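You operate a simulated robot arm through the tools that you are given. There is no shell and no other tool.

Carry out the task below with a simulated robot arm. There is one attempt and no reset: what you move stays moved.

## Task
Turn the grey cabinet's six knobs off, pump last, then the main switch.

Only the result counts: the job must be done as asked and must still hold three seconds after the hand-in. Knocking over, shifting, dropping, spilling or breaking anything else fails it.

## Robot
A 6-joint arm with a fingered hand, fixed in place. Base frame: the origin is on the floor under the middle of its stand, x ahead of it, y to its left, z up. Units: mm, rad, N and s.
With the tool pointing down near the work surface it reaches from about 500 to 960 mm from the base axis. Its first joint turns from -2.897 to 2.897 rad. Payload 5 kg.
Tool frame: the origin (TCP) lies between the finger pads and is the grasp point; the fingertips stand 43 mm ahead of it; z points along the fingers, y is the line along which they close. The gripper opens to 144 mm; its body begins 50 mm behind the TCP. The gripper is a hand of 5 fingers: y runs from the thumb to the fingers, the wrist lies at [-21, -133, -233] in the tool frame.
Orientation is told as [roll, pitch, yaw] about the base's x, y, z axes, in that order, counted from this pose: with the fingers straight down and the wrist toward the robot, the tool's x, y and z point along [0, 1, 0], [1, 0, 0] and [0, 0, -1] of the base frame.

## Interface
- The arm moves only by the tool arm_command. Its argument "targets" is a list of rows, each an object of numbers (a shift or turn left out is 0): "x", "y", "z": the shift along the base's x, y, z in units of 300 mm (1.0 is 300 mm); "wx", "wy", "wz": the turn, a rotation vector about the base's x, y, z in units of 90 degrees (1.0 is 90 degrees). In form: [{"x": .., "y": .., "z": .., "wx": .., "wy": .., "wz": ..}, ...]. A call has 1 to 20 rows; each row is the pose to reach, as a shift and turn from the pose commanded when the call began. A call with a number of a shift or a turn outside -1 to 1 is refused whole. Rows are played at 5 a second. More than 50 mm and 0.15 rad between two rows, and nothing of the call is played. Where a pose cannot be reached the arm comes as near as it can. A force on the tool above 40 N (or 10 N above the force at the start of the call, whichever is more), or a blocked arm, ends the call early, and 0.2 s more pass. In this call time passes only in rows, and 0.2 s behind the last. It gives the time, the measured TCP pose, the force on the tool (base axes), the opening and the grip force at its end, in the units of the frame above (readings bear some noise), with the torque about the TCP (base axes, N m) and any sound that the robot's microphone picked up, and new pictures: "show" is both (left out), scene, wrist or none.
- Cameras (640 x 400 px; columns grow to the right, rows downward): "scene" is fixed at [219.9, -500.2, 1776.1]; the picture's right is [-0.51, 0.86, 0.00], its down [0.81, 0.48, -0.34] and it looks along [-0.29, -0.17, -0.94] (base axes); focal length 307 px, centre (320, 200). "wrist" rides on the gripper at [86, -109, -168] in the tool frame; the picture's right is [-0.80, 0.28, -0.53], its down [-0.54, -0.73, 0.42] and it looks along [-0.27, 0.63, 0.73] (tool axes); focal length 275 px, centre (320, 200). There is no depth. A picture from a camera that has moved, and an enlarged one, comes with that camera's place and axes in the base frame and with its lens.
- raise_lower(by): slides the trunk up (or, below 0, down) by that many mm; the arm rides with it, the base frame stays. It gives what a move gives, with no picture.
- set_fingers(index, middle, ring, little, thumb_bend, thumb_turn): sets how far each is bent, from 0 (flat) to 1 (curled in); at 0.3 the hand is open as for a grip, at 0.7 the pads meet at the TCP. One left out holds its place. A second passes; each finger stops where it meets its share of the squeeze, and holds until it gets a number again. It is the only way to open and close the hand. It gives what a move gives, with no picture; readings hold the bend of each and the force on index, middle, ring, little, thumb and palm. thumb_turn goes from beside the hand (0) to across from the fingers (1), as for a grip.
- enlarge(camera, box): a new picture of the part [left, top, right, bottom] of that camera's present view, enlarged. It takes no simulated time.
- hand_in(): hands the job in; it is judged then, once.

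Nothing tells you positions but the pictures and the camera data. Unless the task says otherwise, let go and move clear before handing in.

The tools are called after "Emit:" as a command line: name --argument value ..., lists and objects as JSON in quotes. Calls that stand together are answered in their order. arm_command: Moves the arm, as the interface text tells. Its arguments: {"type":"object","properties":{"targets":{"type":"array"},"show":{"type":"string","enum":["both","scene","wrist","none"]}},"required":["targets"]} The other tools are called the same way: raise_lower (by) moves the trunk up or down; set_fingers (index, middle, ring, little, thumb_bend, thumb_turn) moves the fingers one by one; enlarge (camera, box) takes an enlarged picture of a part of a camera's view; hand_in () hands the job in.

At the start:

```text
time: 0.0
tool_pos: [112.2, -354.5, 1409.4]
tool_rot: [0.0, 0.0, 0.001]
ft_force: [0.0, -0.4, -0.2]
wrist_torque: [-0.04, 0.04, 0.0]
width: 143.4
finger_force: 0.1
shape: jaw
bend: [0.3, 0.3, 0.3, 0.3, 0.3, 0.98]
finger forces: [0.1, 0.0, 0.1, 0.1, 0.1, 0.0]
trunk travel left (down, up): [-525.0, 65.0]
```

scene: 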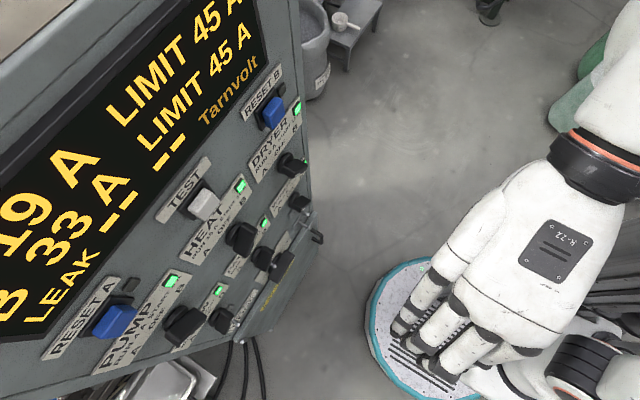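
wrist: 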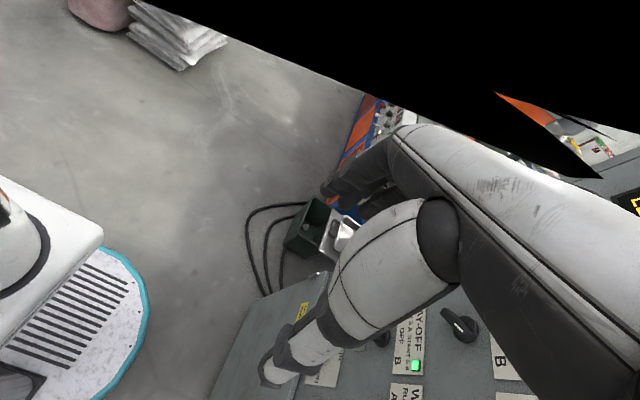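

The grey cabinet stands at the left of the scene picture with a display, blue reset buttons, six black knobs with green lamps, and what looks like a main switch lower down. I will enlarge the views first to read the labels.

Emit:
enlarge --camera "scene" --box '[140, 80, 340, 205]'

Emit:
enlarge --camera "scene" --box '[30, 200, 350, 400]'

Emit:
enlarge --camera "wrist" --box '[200, 200, 560, 400]'

Emit:
enlarge --camera "scene" --box '[0, 0, 320, 200]'

```text
3.20 times, centred on (240, 142) of scene
camera zoom: at [219.9, -500.2, 1776.1], right [-0.51, 0.86, 0.0], down [0.81, 0.48, -0.34], along [-0.29, -0.17, -0.94], focal length 983 px, centre (576, 384)
```

zoom: 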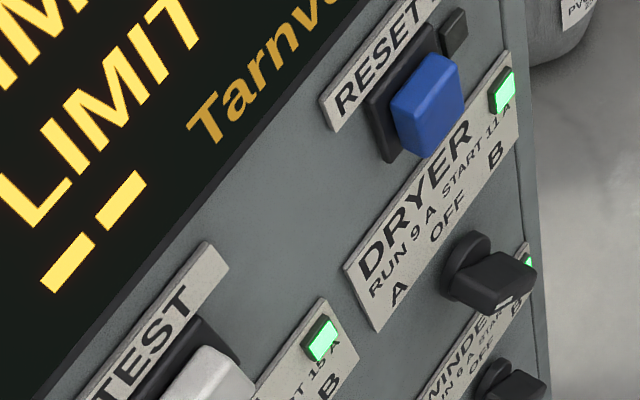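

```text
2.00 times, centred on (190, 300) of scene
camera zoom: at [219.9, -500.2, 1776.1], right [-0.51, 0.86, 0.0], down [0.81, 0.48, -0.34], along [-0.29, -0.17, -0.94], focal length 614 px, centre (580, 0)
```

zoom: 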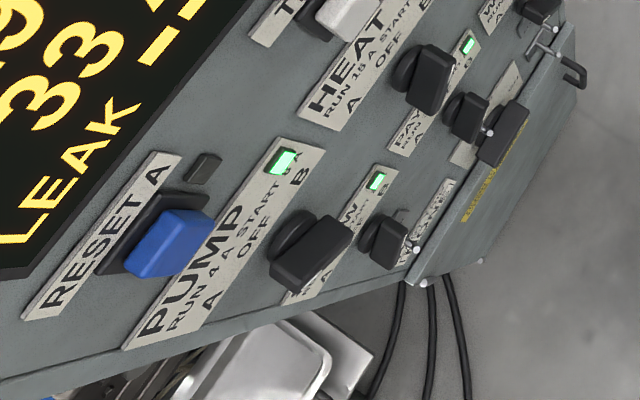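

```text
1.78 times, centred on (380, 300) of wrist
camera zoom: at [4.3, -269.3, 1577.0], right [0.28, -0.8, 0.53], down [-0.73, -0.54, -0.42], along [0.63, -0.27, -0.73], focal length 489 px, centre (213, 22)
```

zoom: 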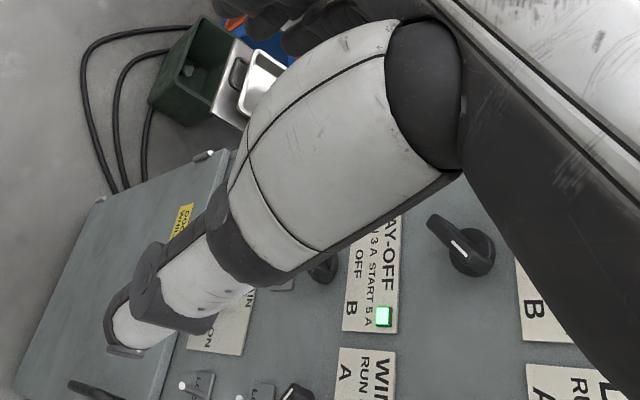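

```text
2.00 times, centred on (160, 100) of scene
camera zoom: at [219.9, -500.2, 1776.1], right [-0.51, 0.86, 0.0], down [0.81, 0.48, -0.34], along [-0.29, -0.17, -0.94], focal length 614 px, centre (640, 400)
```

zoom: 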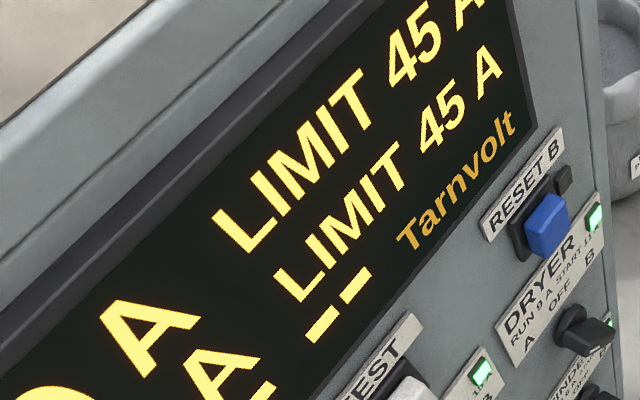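

The panel seems to face +y, at about y = -700, with PUMP, HEAT and DRYER in the top row and three more knobs below. I'll zoom in on each knob and the main switch to read pointer positions before moving.

Emit:
enlarge --camera "scene" --box '[90, 260, 218, 380]'

Emit:
enlarge --camera "scene" --box '[180, 170, 280, 260]'

Emit:
enlarge --camera "scene" --box '[230, 140, 330, 220]'

Emit:
enlarge --camera "scene" --box '[210, 220, 330, 340]'

Emit:
enlarge --camera "wrist" --box '[360, 280, 540, 400]'

Emit:
enlarge --camera "wrist" --box '[220, 280, 400, 400]'

```text
3.33 times, centred on (154, 320) of scene
camera zoom: at [219.9, -500.2, 1776.1], right [-0.51, 0.86, 0.0], down [0.81, 0.48, -0.34], along [-0.29, -0.17, -0.94], focal length 1024 px, centre (873, -200)
```

zoom: 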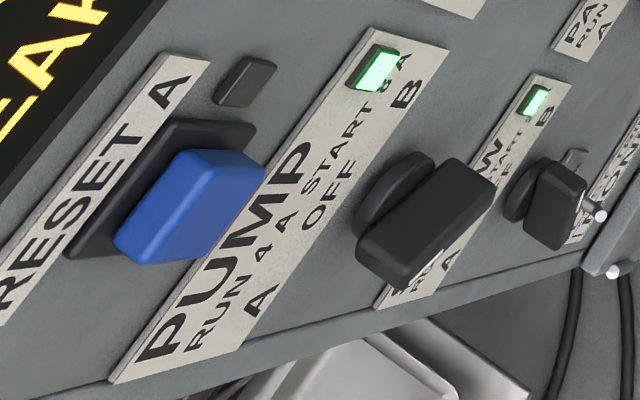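

```text
4.44 times, centred on (230, 215) of scene
camera zoom: at [219.9, -500.2, 1776.1], right [-0.51, 0.86, 0.0], down [0.81, 0.48, -0.34], along [-0.29, -0.17, -0.94], focal length 1365 px, centre (720, 133)
```

zoom: 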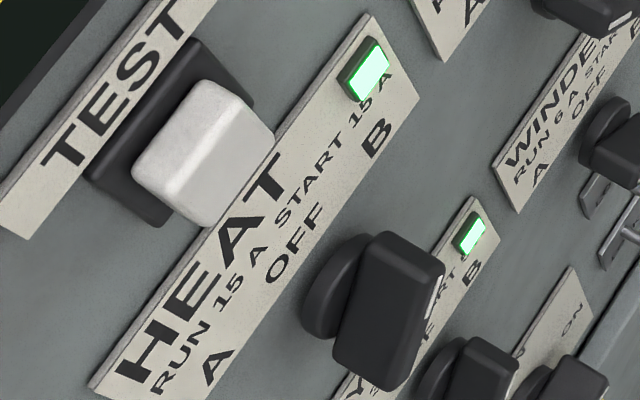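

```text
5.00 times, centred on (280, 180) of scene
camera zoom: at [219.9, -500.2, 1776.1], right [-0.51, 0.86, 0.0], down [0.81, 0.48, -0.34], along [-0.29, -0.17, -0.94], focal length 1536 px, centre (520, 300)
```

zoom: 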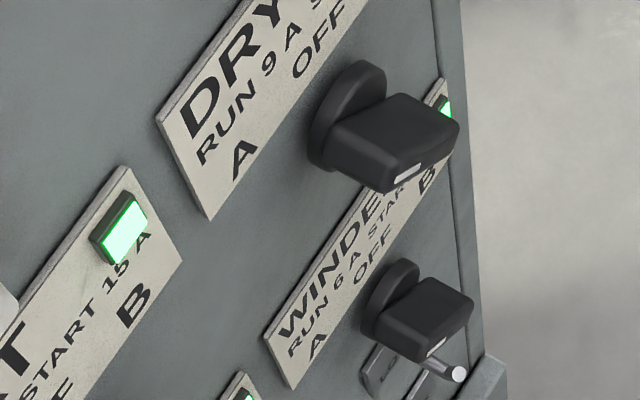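

```text
3.33 times, centred on (270, 280) of scene
camera zoom: at [219.9, -500.2, 1776.1], right [-0.51, 0.86, 0.0], down [0.81, 0.48, -0.34], along [-0.29, -0.17, -0.94], focal length 1024 px, centre (487, -67)
```

zoom: 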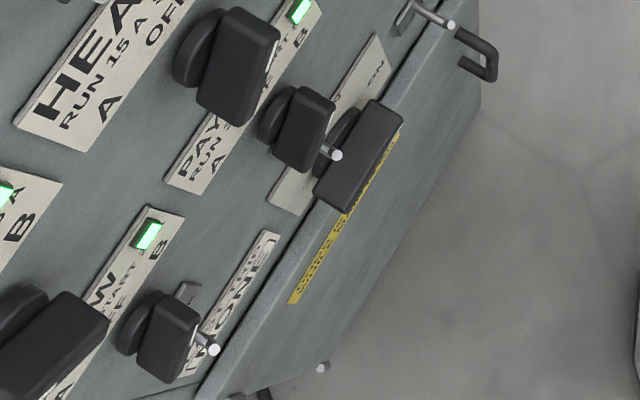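

```text
3.33 times, centred on (450, 340) of wrist
camera zoom: at [4.3, -269.3, 1577.0], right [0.28, -0.8, 0.53], down [-0.73, -0.54, -0.42], along [0.63, -0.27, -0.73], focal length 918 px, centre (-113, -267)
```

zoom: 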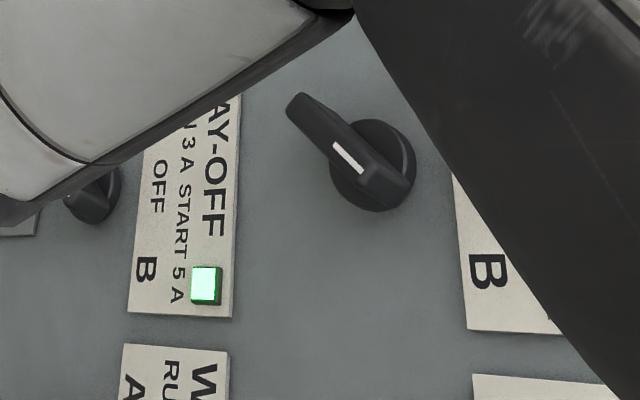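

```text
3.33 times, centred on (310, 340) of wrist
camera zoom: at [4.3, -269.3, 1577.0], right [0.28, -0.8, 0.53], down [-0.73, -0.54, -0.42], along [0.63, -0.27, -0.73], focal length 918 px, centre (353, -267)
```

zoom: 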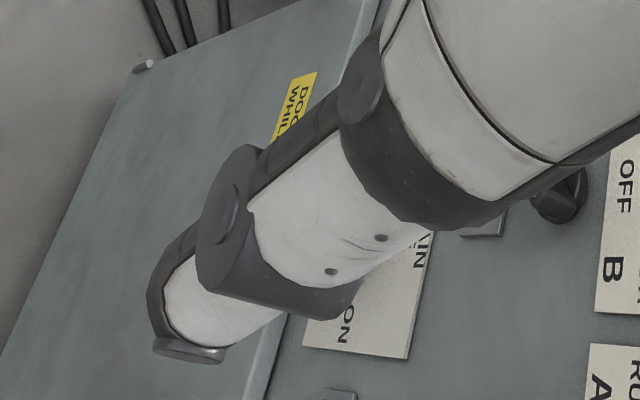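

The knobs have pointer bars. DRYER looks set to A and HEAT to B, and the lower row and main switch are unclear. I'll tilt the hand halfway toward the panel, rotating about the wrist, to get a better wrist-camera view.

Emit:
arm_command --targets '[{"y": -0.08, "z": -0.03, "wx": -0.083}, {"y": -0.16, "z": -0.06, "wx": -0.167}, {"y": -0.24, "z": -0.1, "wx": -0.25}, {"y": -0.32, "z": -0.13, "wx": -0.333}, {"y": -0.4, "z": -0.165, "wx": -0.417}, {"y": -0.487, "z": -0.2, "wx": -0.5}]'

```text
time: 1.4
tool_pos: [113.6, -501.0, 1350.1]
tool_rot: [-0.788, 0.0, -0.002]
ft_force: [-0.4, -0.3, -0.4]
wrist_torque: [-0.02, 0.04, -0.03]
width: 143.7
finger_force: 0.0
shape: jaw
bend: [0.3, 0.3, 0.3, 0.3, 0.3, 0.98]
finger forces: [0.0, 0.0, 0.1, 0.0, 0.0, 0.0]
trunk travel left (down, up): [-525.0, 65.0]
camera wrist: at [5.3, -322.2, 1407.2], right [0.28, -0.18, 0.94], down [-0.73, -0.68, 0.09], along [0.63, -0.71, -0.33], focal length 275 px, centre (320, 200)
```

scene: 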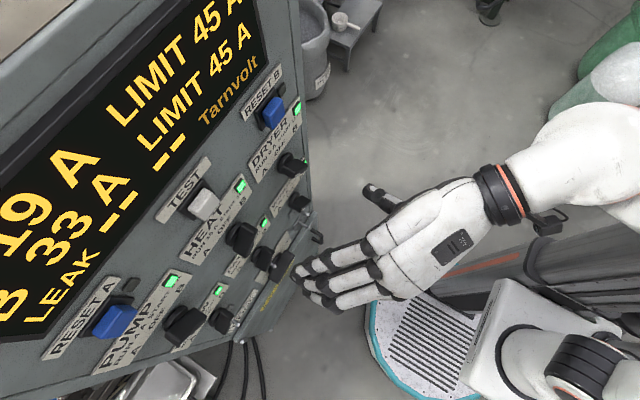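
wrist: 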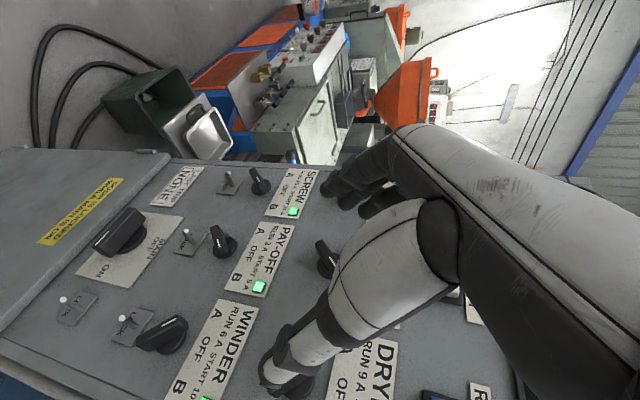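

Now I can see a second row of SCREW, PAY-OFF and WINDER, with MAIN below it and small toggle-like items beside. Let me enlarge these.

Emit:
enlarge --camera "wrist" --box '[30, 160, 230, 285]'

Emit:
enlarge --camera "wrist" --box '[180, 150, 340, 250]'

Emit:
enlarge --camera "wrist" --box '[30, 270, 230, 395]'

Emit:
enlarge --camera "wrist" --box '[200, 215, 360, 315]'

Emit:
enlarge --camera "wrist" --box '[220, 300, 380, 400]'

Emit:
enlarge --camera "scene" --box '[240, 210, 340, 290]'

```text
3.20 times, centred on (130, 222) of wrist
camera zoom: at [5.3, -322.2, 1407.2], right [0.28, -0.18, 0.94], down [-0.73, -0.68, 0.09], along [0.63, -0.71, -0.33], focal length 881 px, centre (928, 128)
```

zoom: 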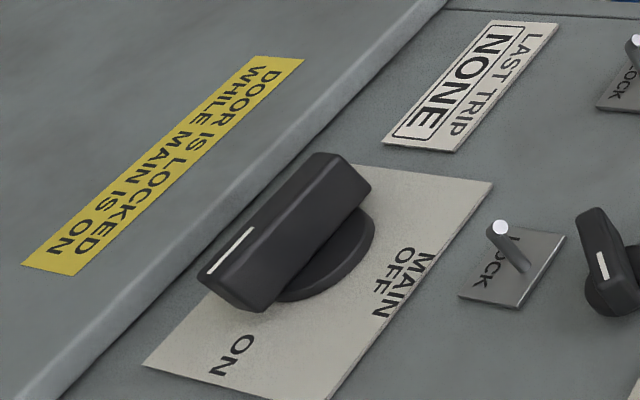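

```text
4.00 times, centred on (260, 200) of wrist
camera zoom: at [5.3, -322.2, 1407.2], right [0.28, -0.18, 0.94], down [-0.73, -0.68, 0.09], along [0.63, -0.71, -0.33], focal length 1101 px, centre (560, 200)
```

zoom: 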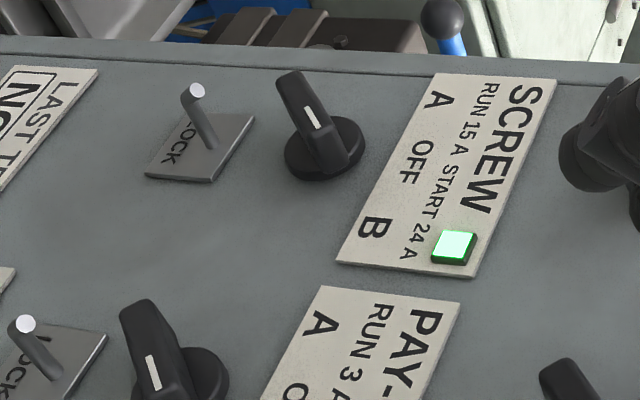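

```text
3.20 times, centred on (130, 332) of wrist
camera zoom: at [5.3, -322.2, 1407.2], right [0.28, -0.18, 0.94], down [-0.73, -0.68, 0.09], along [0.63, -0.71, -0.33], focal length 881 px, centre (928, -224)
```

zoom: 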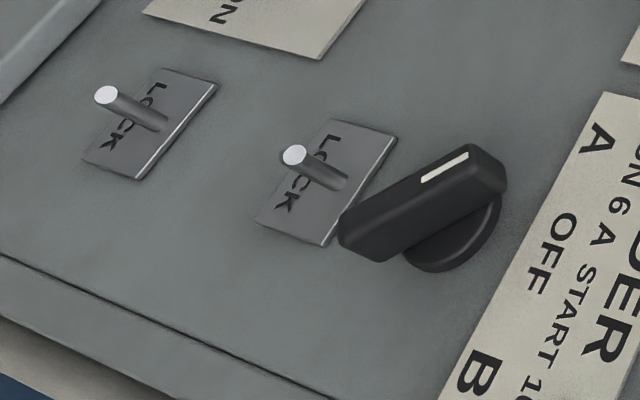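

```text
4.00 times, centred on (280, 265) of wrist
camera zoom: at [5.3, -322.2, 1407.2], right [0.28, -0.18, 0.94], down [-0.73, -0.68, 0.09], along [0.63, -0.71, -0.33], focal length 1101 px, centre (480, -60)
```

zoom: 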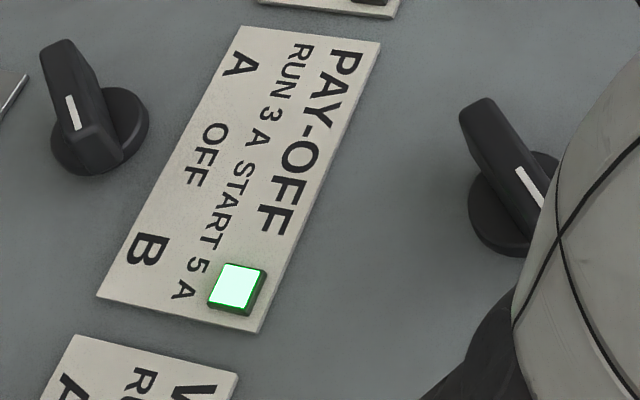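

```text
4.00 times, centred on (300, 350) of wrist
camera zoom: at [5.3, -322.2, 1407.2], right [0.28, -0.18, 0.94], down [-0.73, -0.68, 0.09], along [0.63, -0.71, -0.33], focal length 1101 px, centre (400, -400)
```

zoom: 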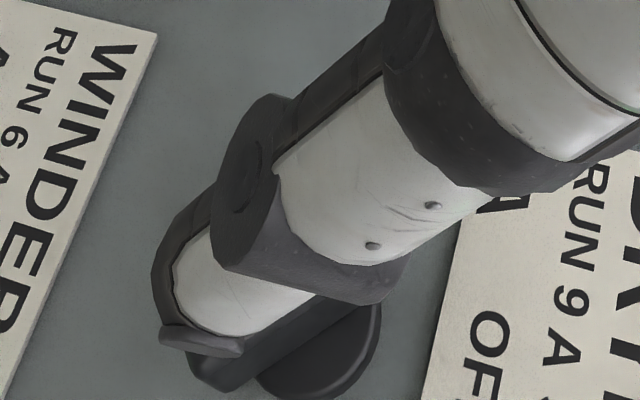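

```text
5.00 times, centred on (290, 250) of scene
camera zoom: at [219.9, -500.2, 1776.1], right [-0.51, 0.86, 0.0], down [0.81, 0.48, -0.34], along [-0.29, -0.17, -0.94], focal length 1536 px, centre (470, -50)
```

zoom: 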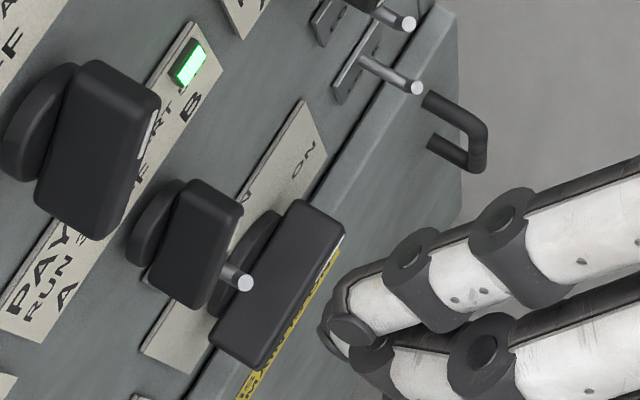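

The panel plane comes out near y = -675, with columns at x ≈ 340, 192 and 43, rows at z ≈ 1297 and 1112, and MAIN near (185, 899). MAIN points right (ON) and OFF is straight up. I'll look at the hand's own layout and the visible knobs more closely.

Emit:
enlarge --camera "scene" --box '[280, 160, 520, 330]'

Emit:
enlarge --camera "wrist" --box '[240, 120, 440, 245]'

Emit:
enlarge --camera "wrist" --box '[150, 215, 250, 278]'

```text
2.35 times, centred on (400, 245) of scene
camera zoom: at [219.9, -500.2, 1776.1], right [-0.51, 0.86, 0.0], down [0.81, 0.48, -0.34], along [-0.29, -0.17, -0.94], focal length 723 px, centre (132, 94)
```

zoom: 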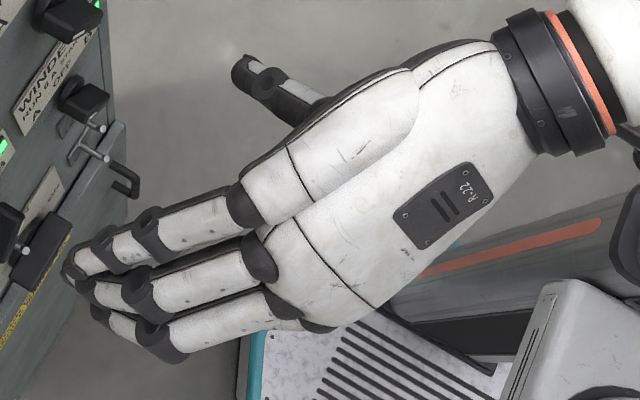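

```text
3.20 times, centred on (340, 182) of wrist
camera zoom: at [5.3, -322.2, 1407.2], right [0.28, -0.18, 0.94], down [-0.73, -0.68, 0.09], along [0.63, -0.71, -0.33], focal length 881 px, centre (256, 256)
```

zoom: 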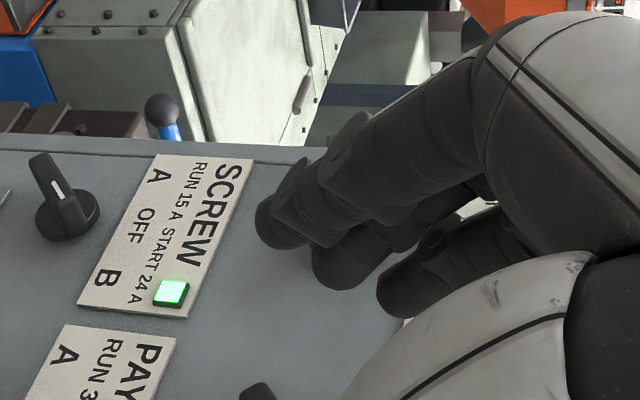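

```text
6.35 times, centred on (200, 246) of wrist
camera zoom: at [5.3, -322.2, 1407.2], right [0.28, -0.18, 0.94], down [-0.73, -0.68, 0.09], along [0.63, -0.71, -0.33], focal length 1748 px, centre (1082, -95)
```

zoom: 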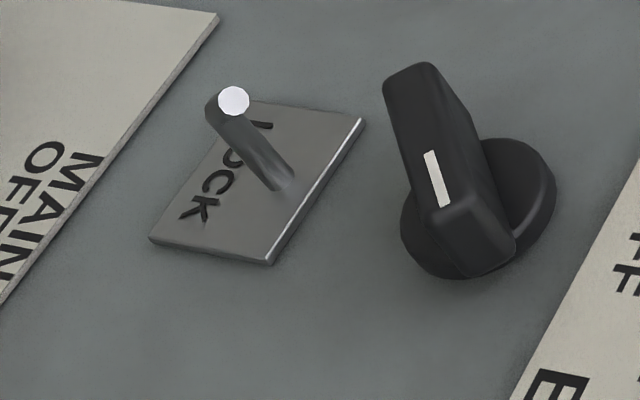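

The index finger is on the tool's -x side, and the LOCK pins sit just below the lower-row knobs, so I must keep clear of those. Next I tilt the fingers fully toward the panel, keeping a standoff above the top row.

Emit:
arm_command --targets '[{"x": 0.055, "y": -0.042, "z": 0.019, "wx": -0.0714}, {"x": 0.11, "y": -0.085, "z": 0.038, "wx": -0.143}, {"x": 0.166, "y": -0.127, "z": 0.057, "wx": -0.214}, {"x": 0.22, "y": -0.17, "z": 0.076, "wx": -0.286}, {"x": 0.276, "y": -0.212, "z": 0.095, "wx": -0.357}, {"x": 0.33, "y": -0.255, "z": 0.114, "wx": -0.428}, {"x": 0.387, "y": -0.297, "z": 0.133, "wx": -0.5}]'

```text
time: 3.0
tool_pos: [263.1, -568.6, 1469.2]
tool_rot: [-1.498, 0.03, -0.034]
ft_force: [2.1, 0.0, -1.7]
wrist_torque: [-0.18, 0.02, -0.1]
width: 143.9
finger_force: 0.1
shape: jaw
bend: [0.3, 0.3, 0.3, 0.3, 0.3, 0.98]
finger forces: [0.1, 0.0, 0.0, 0.0, 0.0, 0.1]
out of reach, approached as far as the arm can: row 5, 6, 7
trunk travel left (down, up): [-525.0, 65.0]
camera wrist: at [158.5, -392.2, 1398.3], right [0.32, 0.46, 0.82], down [-0.72, -0.44, 0.53], along [0.61, -0.77, 0.19], focal length 275 px, centre (320, 200)
```

scene: 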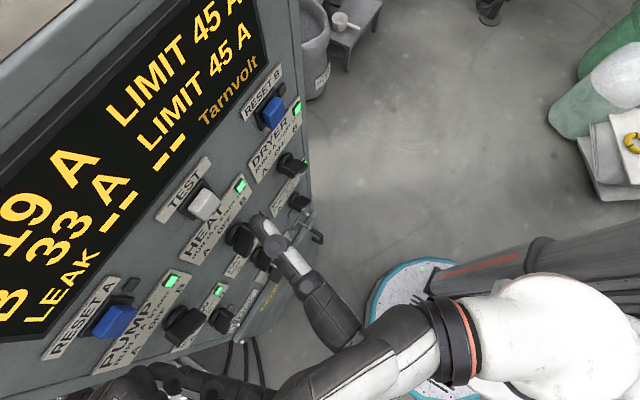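
wrist: 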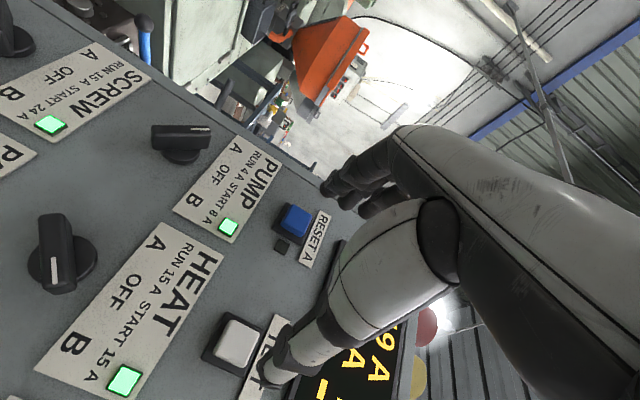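

The arm fell short of the commanded pose (hand now near z = 1469), which suggests I should lower the trunk rather than the arm. This view shows PUMP and HEAT well, so I'll enlarge it to measure them first.

Emit:
enlarge --camera "wrist" --box '[0, 190, 160, 290]'

Emit:
enlarge --camera "wrist" --box '[120, 90, 280, 190]'

Emit:
enlarge --camera "wrist" --box '[220, 130, 460, 280]'

Emit:
enlarge --camera "scene" --box '[200, 190, 400, 330]'

```text
4.00 times, centred on (80, 240) of wrist
camera zoom: at [158.5, -392.2, 1398.3], right [0.32, 0.46, 0.82], down [-0.72, -0.44, 0.53], along [0.61, -0.77, 0.19], focal length 1101 px, centre (1280, 40)
```

zoom: 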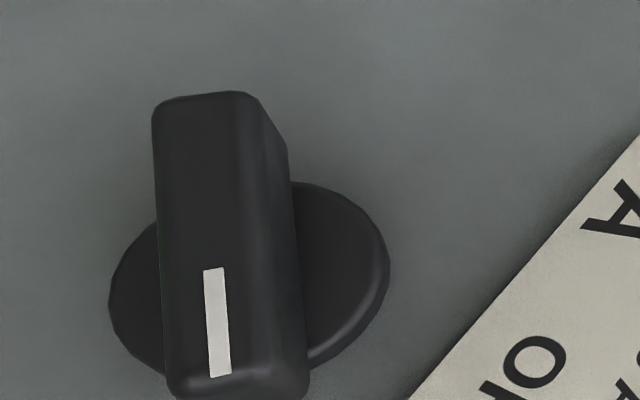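

```text
4.00 times, centred on (200, 140) of wrist
camera zoom: at [158.5, -392.2, 1398.3], right [0.32, 0.46, 0.82], down [-0.72, -0.44, 0.53], along [0.61, -0.77, 0.19], focal length 1101 px, centre (800, 440)
```

zoom: 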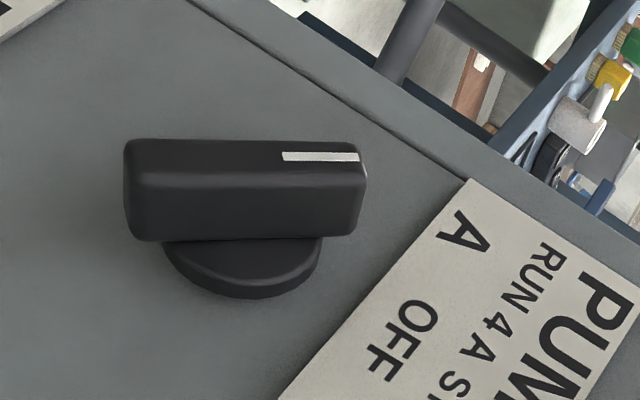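

```text
2.67 times, centred on (340, 205) of wrist
camera zoom: at [158.5, -392.2, 1398.3], right [0.32, 0.46, 0.82], down [-0.72, -0.44, 0.53], along [0.61, -0.77, 0.19], focal length 734 px, centre (267, 187)
```

zoom: 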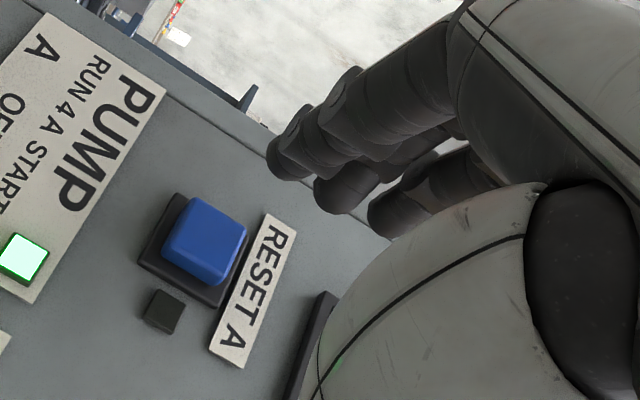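

```text
2.86 times, centred on (300, 260) of scene
camera zoom: at [219.9, -500.2, 1776.1], right [-0.51, 0.86, 0.0], down [0.81, 0.48, -0.34], along [-0.29, -0.17, -0.94], focal length 878 px, centre (377, 29)
```

zoom: 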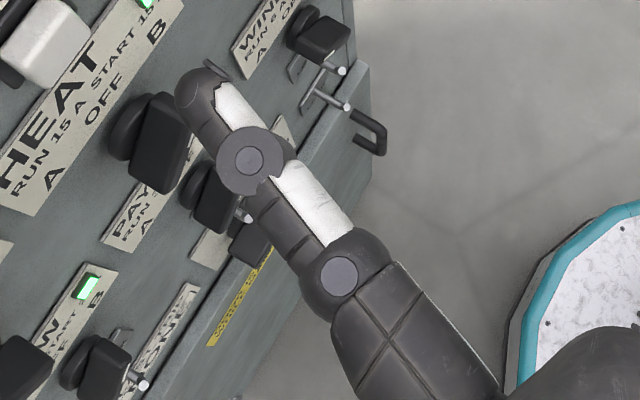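

HEAT points to B at 45° (centre about x 192, z 1299, front face y ≈ -645), and PUMP points to A at 45° (centre about x 339, z 1299). So A and B are ±45° and OFF is straight up. The hand clears the knobs by about 30 mm, so I'll lower the trunk.

Emit:
raise_lower --by -170

Emit:
arm_command --targets '[{}]'

```text
time: 4.9
tool_pos: [260.5, -569.7, 1299.0]
tool_rot: [-1.497, 0.029, -0.032]
ft_force: [0.4, 0.3, 0.6]
wrist_torque: [0.01, -0.02, 0.03]
width: 143.9
finger_force: 0.0
shape: jaw
bend: [0.3, 0.3, 0.3, 0.3, 0.3, 0.98]
finger forces: [0.0, 0.0, 0.1, 0.1, 0.0, 0.0]
trunk travel left (down, up): [-355.0, 235.0]
```

```text
time: 5.3
tool_pos: [260.9, -570.1, 1299.0]
tool_rot: [-1.498, 0.027, -0.032]
ft_force: [0.9, 0.0, 0.2]
wrist_torque: [0.0, -0.01, -0.01]
width: 143.9
finger_force: 0.0
shape: jaw
bend: [0.3, 0.3, 0.3, 0.3, 0.3, 0.98]
finger forces: [0.0, 0.0, 0.0, 0.0, 0.0, 0.0]
trunk travel left (down, up): [-355.0, 235.0]
camera wrist: at [156.7, -392.7, 1228.9], right [0.32, 0.46, 0.83], down [-0.73, -0.44, 0.53], along [0.61, -0.77, 0.2], focal length 275 px, centre (320, 200)
```

scene: 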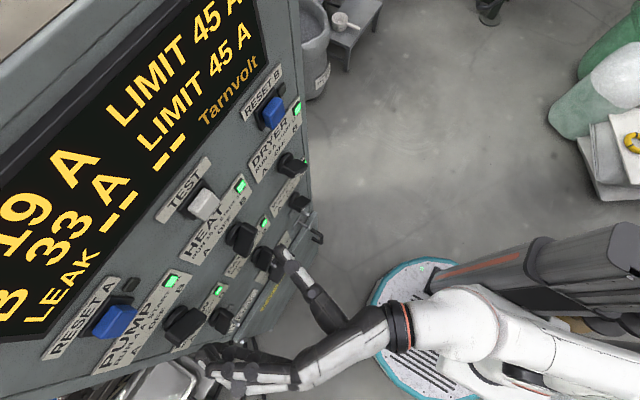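
wrist: 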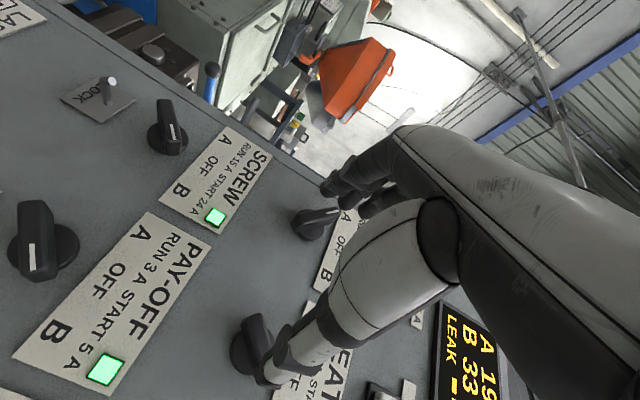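

The hand is now at top-row height with the fingers level. I'll pre-bend the fingers to see how the tips move and shift in front of HEAT, staying clear of the knob fronts.

Emit:
set_fingers --index 0.5 --middle 0.5 --ring 0.5 --little 0.5 --thumb_bend 0.5

Emit:
arm_command --targets '[{"x": -0.077, "wx": -0.015, "wy": -0.006, "wz": 0.007}, {"x": -0.154, "y": -0.015, "wx": -0.031, "wy": -0.012, "wz": 0.014}, {"x": -0.23, "y": -0.03, "wx": -0.046, "wy": -0.018, "wz": 0.021}]'

```text
time: 6.3
tool_pos: [261.7, -570.3, 1300.0]
tool_rot: [-1.498, 0.029, -0.033]
ft_force: [0.7, 0.3, -0.5]
wrist_torque: [-0.02, 0.01, 0.02]
width: 79.3
finger_force: 0.1
shape: fingers
bend: [0.5, 0.5, 0.5, 0.5, 0.5, 0.98]
finger forces: [0.0, 0.0, 0.1, 0.0, 0.0, 0.0]
trunk travel left (down, up): [-355.0, 235.0]
```

```text
time: 7.1
tool_pos: [217.2, -568.7, 1345.4]
tool_rot: [-1.525, 0.009, -0.024]
ft_force: [0.6, -0.7, -0.3]
wrist_torque: [-0.03, 0.01, -0.04]
width: 78.8
finger_force: 0.0
shape: fingers
bend: [0.5, 0.5, 0.5, 0.5, 0.5, 0.98]
finger forces: [0.1, 0.0, 0.0, 0.0, 0.0, 0.0]
out of reach, approached as far as the arm can: row 1, 2, 3
trunk travel left (down, up): [-355.0, 235.0]
camera wrist: at [112.1, -396.2, 1267.6], right [0.3, 0.49, 0.82], down [-0.73, -0.43, 0.53], along [0.61, -0.76, 0.23], focal length 275 px, centre (320, 200)
```

scene: 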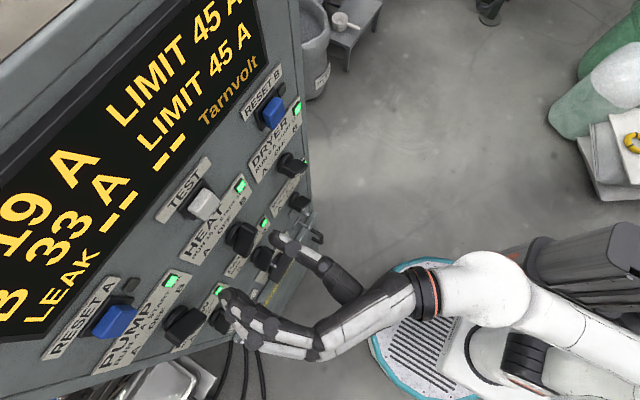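
wrist: 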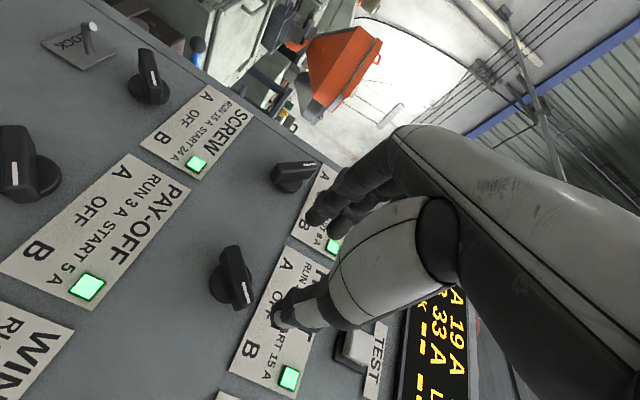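

The arm has an inner reach limit of roughly 370 mm from the shoulder, so lowering the trunk further gives room at this height. I'll lower it another 150 mm and then bring the hand back up in front of HEAT.

Emit:
raise_lower --by -150

Emit:
arm_command --targets '[{}]' --show "none"

```text
time: 8.9
tool_pos: [217.8, -569.6, 1195.9]
tool_rot: [-1.525, 0.011, -0.023]
ft_force: [-0.2, 0.4, 0.0]
wrist_torque: [-0.01, -0.05, -0.04]
width: 79.0
finger_force: 0.1
shape: fingers
bend: [0.5, 0.5, 0.5, 0.5, 0.5, 0.98]
finger forces: [0.1, 0.1, 0.1, 0.0, 0.0, 0.1]
trunk travel left (down, up): [-205.0, 385.0]
```

```text
time: 9.3
tool_pos: [216.1, -568.5, 1195.7]
tool_rot: [-1.525, 0.01, -0.023]
ft_force: [-0.3, -0.1, 0.5]
wrist_torque: [-0.02, -0.01, -0.04]
width: 78.6
finger_force: 0.0
shape: fingers
bend: [0.5, 0.5, 0.5, 0.5, 0.5, 0.98]
finger forces: [0.0, 0.0, 0.1, 0.0, 0.1, 0.0]
trunk travel left (down, up): [-205.0, 385.0]
```

Emit:
arm_command --targets '[{"x": -0.027, "z": 0.115, "wx": -0.01, "wy": -0.002, "wz": 0.005}, {"x": -0.054, "z": 0.23, "wx": -0.02, "wy": -0.004, "wz": 0.01}, {"x": -0.08, "y": -0.005, "z": 0.343, "wx": -0.029, "wy": -0.006, "wz": 0.015}]'

```text
time: 10.1
tool_pos: [192.6, -571.8, 1298.4]
tool_rot: [-1.569, 0.001, 0.001]
ft_force: [0.2, -0.5, -0.4]
wrist_torque: [-0.01, -0.05, -0.03]
width: 78.9
finger_force: 0.0
shape: fingers
bend: [0.5, 0.5, 0.5, 0.5, 0.5, 0.98]
finger forces: [0.0, 0.0, 0.1, 0.0, 0.0, 0.0]
trunk travel left (down, up): [-205.0, 385.0]
camera wrist: at [84.7, -404.1, 1211.8], right [0.28, 0.53, 0.8], down [-0.73, -0.42, 0.54], along [0.63, -0.73, 0.27], focal length 275 px, centre (320, 200)
```

scene: 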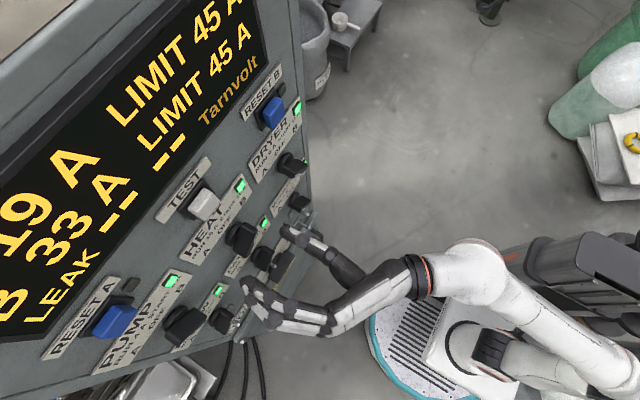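
wrist: 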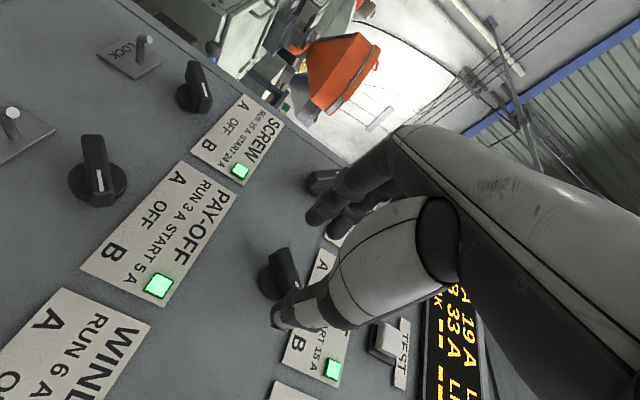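

The hand is now in front of HEAT at the intended pose. Let me look closely at where the thumb and fingers are relative to the knob.

Emit:
enlarge --camera "wrist" --box '[220, 150, 460, 350]'

Emit:
enlarge --camera "scene" --box '[200, 190, 380, 350]'

```text
2.00 times, centred on (340, 250) of wrist
camera zoom: at [84.7, -404.1, 1211.8], right [0.28, 0.53, 0.8], down [-0.73, -0.42, 0.54], along [0.63, -0.73, 0.27], focal length 551 px, centre (280, 100)
```

zoom: 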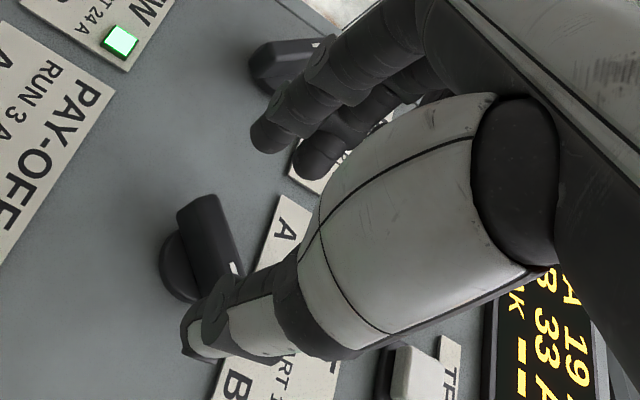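

```text
2.50 times, centred on (290, 270) of scene
camera zoom: at [219.9, -500.2, 1776.1], right [-0.51, 0.86, 0.0], down [0.81, 0.48, -0.34], along [-0.29, -0.17, -0.94], focal length 768 px, centre (395, 25)
```

zoom: 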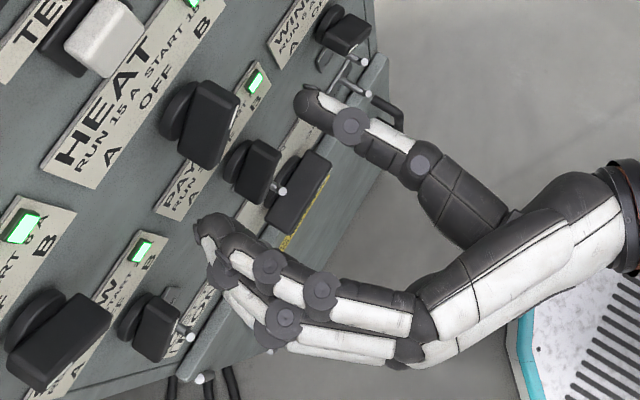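

At bend 0.5 the tips sit about 40 mm ahead of the TCP, with the thumb near x 144 and the index near x 239, straddling the HEAT bar. I'll advance toward the panel in small steps, slightly above the knob centre so the thumb presses on the pointer side.

Emit:
arm_command --targets '[{"y": -0.06, "z": 0.012}, {"y": -0.11, "z": 0.02}, {"y": -0.155, "z": 0.022}]'

Emit:
enlarge --camera "scene" --box '[180, 190, 360, 350]'

Emit:
enlarge --camera "wrist" --box '[220, 150, 460, 350]'

```text
time: 10.9
tool_pos: [192.6, -617.5, 1304.7]
tool_rot: [-1.57, 0.0, 0.0]
ft_force: [-0.5, 0.5, 0.4]
wrist_torque: [0.05, -0.03, -0.02]
width: 79.0
finger_force: 0.1
shape: fingers
bend: [0.5, 0.5, 0.5, 0.5, 0.5, 0.98]
finger forces: [0.0, 0.0, 0.0, 0.0, 0.0, 0.0]
trunk travel left (down, up): [-205.0, 385.0]
camera wrist: at [84.8, -449.5, 1218.0], right [0.28, 0.53, 0.8], down [-0.73, -0.42, 0.54], along [0.63, -0.73, 0.27], focal length 275 px, centre (320, 200)
```

scene: 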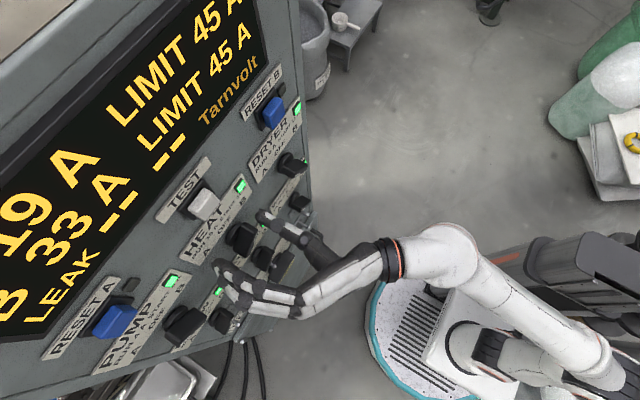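
wrist: 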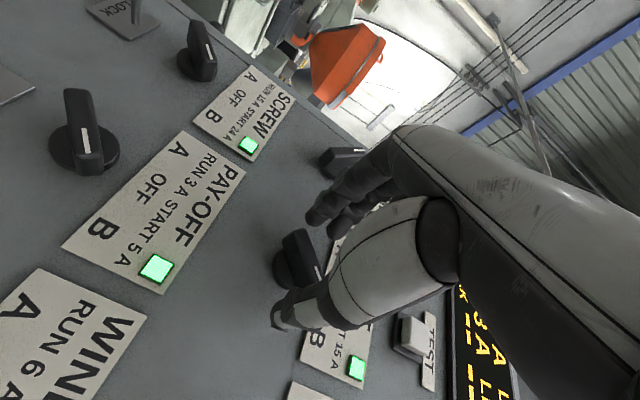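

```text
2.50 times, centred on (270, 270) of scene
camera zoom: at [219.9, -500.2, 1776.1], right [-0.51, 0.86, 0.0], down [0.81, 0.48, -0.34], along [-0.29, -0.17, -0.94], focal length 768 px, centre (445, 25)
```

zoom: 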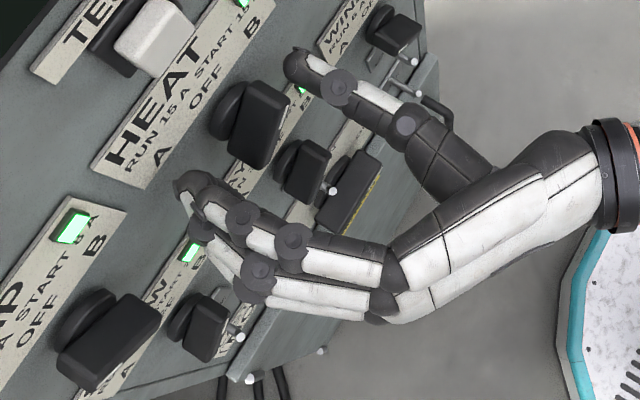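

```text
2.00 times, centred on (340, 250) of wrist
camera zoom: at [84.8, -449.5, 1218.0], right [0.28, 0.53, 0.8], down [-0.73, -0.42, 0.54], along [0.63, -0.73, 0.27], focal length 551 px, centre (280, 100)
```

zoom: 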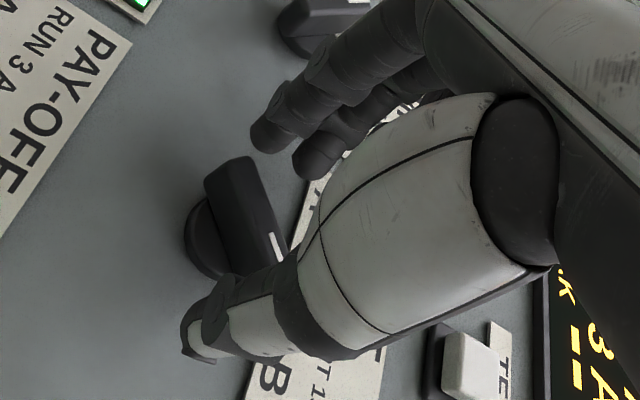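

The tips are at about y = -657, just past the knob's front face. I'll go 6 mm deeper, then start closing gently and watch the readings.

Emit:
arm_command --targets '[{"y": -0.022}]' --show "none"

Emit:
set_fingers --index 0.58 --middle 0.58 --ring 0.58 --little 0.58 --thumb_bend 0.58

Emit:
arm_command --targets '[{}]'

Emit:
enlarge --camera "scene" --box '[180, 190, 360, 350]'

Emit:
enlarge --camera "wrist" --box '[220, 150, 460, 350]'

```text
time: 11.3
tool_pos: [192.7, -623.8, 1304.6]
tool_rot: [-1.569, 0.001, 0.002]
ft_force: [0.3, 1.3, 0.5]
wrist_torque: [0.0, -0.02, -0.01]
width: 78.9
finger_force: 0.1
shape: fingers
bend: [0.5, 0.5, 0.5, 0.5, 0.5, 0.98]
finger forces: [0.0, 0.0, 0.1, 0.0, 0.0, 0.1]
trunk travel left (down, up): [-205.0, 385.0]
```

```text
time: 12.3
tool_pos: [192.6, -623.8, 1304.3]
tool_rot: [-1.568, 0.0, -0.001]
ft_force: [0.2, -0.2, 0.6]
wrist_torque: [-0.01, -0.02, -0.06]
width: 53.9
finger_force: 0.0
shape: fingers
bend: [0.57, 0.57, 0.57, 0.57, 0.57, 0.98]
finger forces: [0.0, 0.0, 0.1, 0.1, 0.0, 0.1]
trunk travel left (down, up): [-205.0, 385.0]
```

```text
time: 12.7
tool_pos: [192.3, -623.5, 1304.3]
tool_rot: [-1.571, 0.0, 0.0]
ft_force: [-0.1, 0.7, 0.3]
wrist_torque: [0.02, -0.04, 0.01]
width: 53.9
finger_force: 0.1
shape: fingers
bend: [0.57, 0.57, 0.57, 0.57, 0.57, 0.98]
finger forces: [0.0, 0.0, 0.0, 0.0, 0.0, 0.0]
trunk travel left (down, up): [-205.0, 385.0]
camera wrist: at [84.8, -456.6, 1218.3], right [0.28, 0.53, 0.8], down [-0.73, -0.42, 0.54], along [0.63, -0.73, 0.27], focal length 275 px, centre (320, 200)
```

scene: 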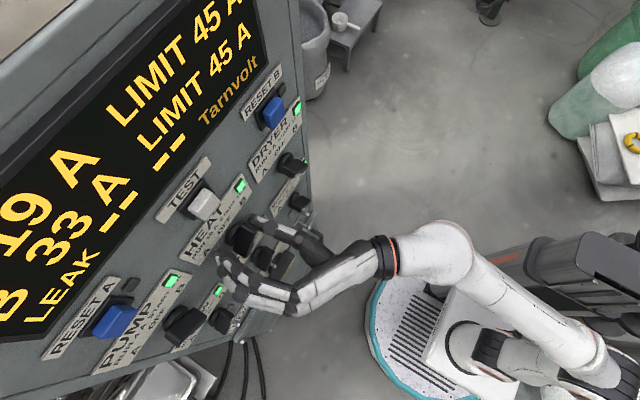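
wrist: 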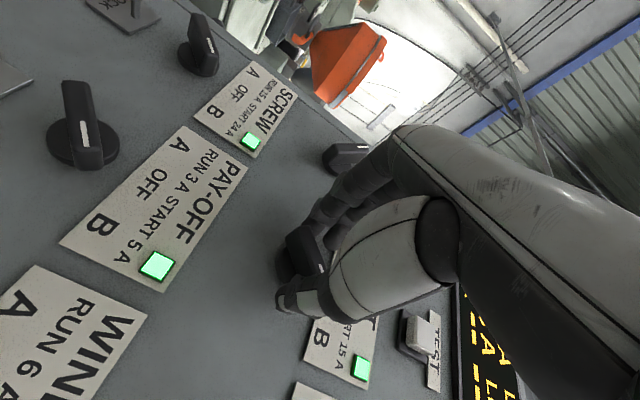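

```text
2.50 times, centred on (270, 270) of scene
camera zoom: at [219.9, -500.2, 1776.1], right [-0.51, 0.86, 0.0], down [0.81, 0.48, -0.34], along [-0.29, -0.17, -0.94], focal length 768 px, centre (445, 25)
```

zoom: 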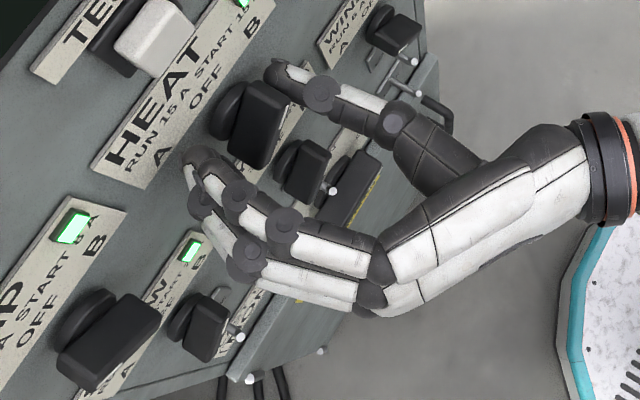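

```text
2.00 times, centred on (340, 250) of wrist
camera zoom: at [84.8, -456.6, 1218.3], right [0.28, 0.53, 0.8], down [-0.73, -0.42, 0.54], along [0.63, -0.73, 0.27], focal length 551 px, centre (280, 100)
```

zoom: 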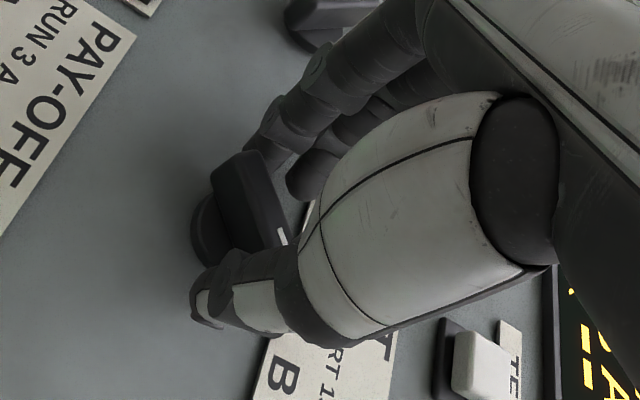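

The thumb and fingers straddle the bar with their tips near y = -663 and no contact yet. I'll continue closing in small steps.

Emit:
set_fingers --index 0.63 --middle 0.63 --ring 0.63 --little 0.63 --thumb_bend 0.63

Emit:
arm_command --targets '[{}]'

Emit:
enlarge --camera "scene" --box '[180, 190, 360, 350]'

Emit:
enlarge --camera "wrist" --box '[220, 150, 460, 350]'

```text
time: 13.7
tool_pos: [193.9, -623.1, 1304.7]
tool_rot: [-1.572, 0.001, -0.001]
ft_force: [0.4, -0.6, 0.8]
wrist_torque: [-0.01, -0.01, -0.03]
width: 35.6
finger_force: 0.9
shape: fingers
bend: [0.62, 0.63, 0.63, 0.63, 0.62, 0.98]
finger forces: [1.1, 0.0, 0.1, 0.0, 0.8, 0.0]
trunk travel left (down, up): [-205.0, 385.0]
```

```text
time: 14.1
tool_pos: [192.8, -623.6, 1304.6]
tool_rot: [-1.571, -0.001, 0.001]
ft_force: [0.7, 0.5, 0.1]
wrist_torque: [-0.02, -0.01, 0.03]
width: 35.3
finger_force: 0.4
shape: fingers
bend: [0.62, 0.63, 0.63, 0.63, 0.62, 0.98]
finger forces: [1.1, 0.0, 0.0, 0.0, 0.8, 0.1]
trunk travel left (down, up): [-205.0, 385.0]
camera wrist: at [84.9, -456.6, 1218.3], right [0.28, 0.53, 0.8], down [-0.73, -0.42, 0.54], along [0.63, -0.73, 0.27], focal length 275 px, centre (320, 200)
```

scene: 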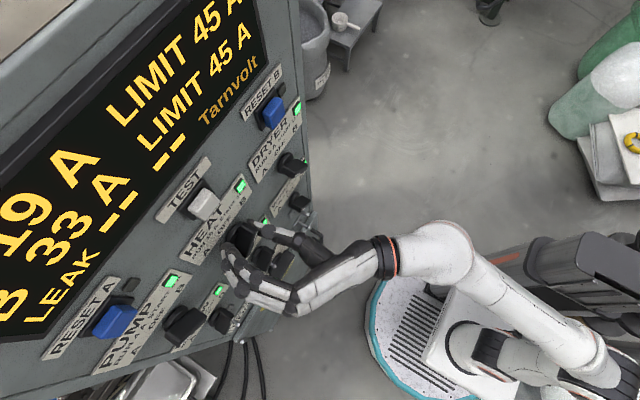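
wrist: 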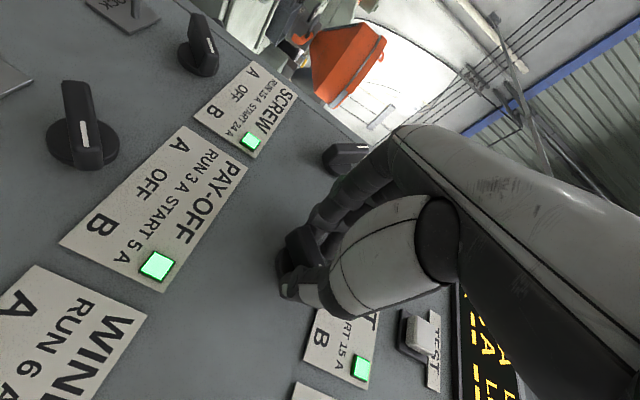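

```text
2.50 times, centred on (270, 270) of scene
camera zoom: at [219.9, -500.2, 1776.1], right [-0.51, 0.86, 0.0], down [0.81, 0.48, -0.34], along [-0.29, -0.17, -0.94], focal length 768 px, centre (445, 25)
```

zoom: 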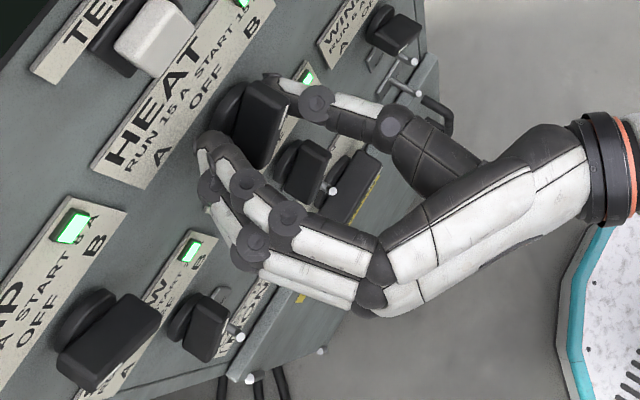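

```text
2.00 times, centred on (340, 250) of wrist
camera zoom: at [84.9, -456.6, 1218.3], right [0.28, 0.53, 0.8], down [-0.73, -0.42, 0.54], along [0.63, -0.73, 0.27], focal length 551 px, centre (280, 100)
```

zoom: 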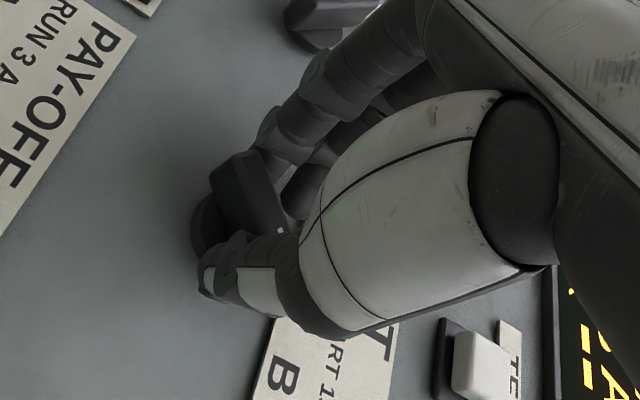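

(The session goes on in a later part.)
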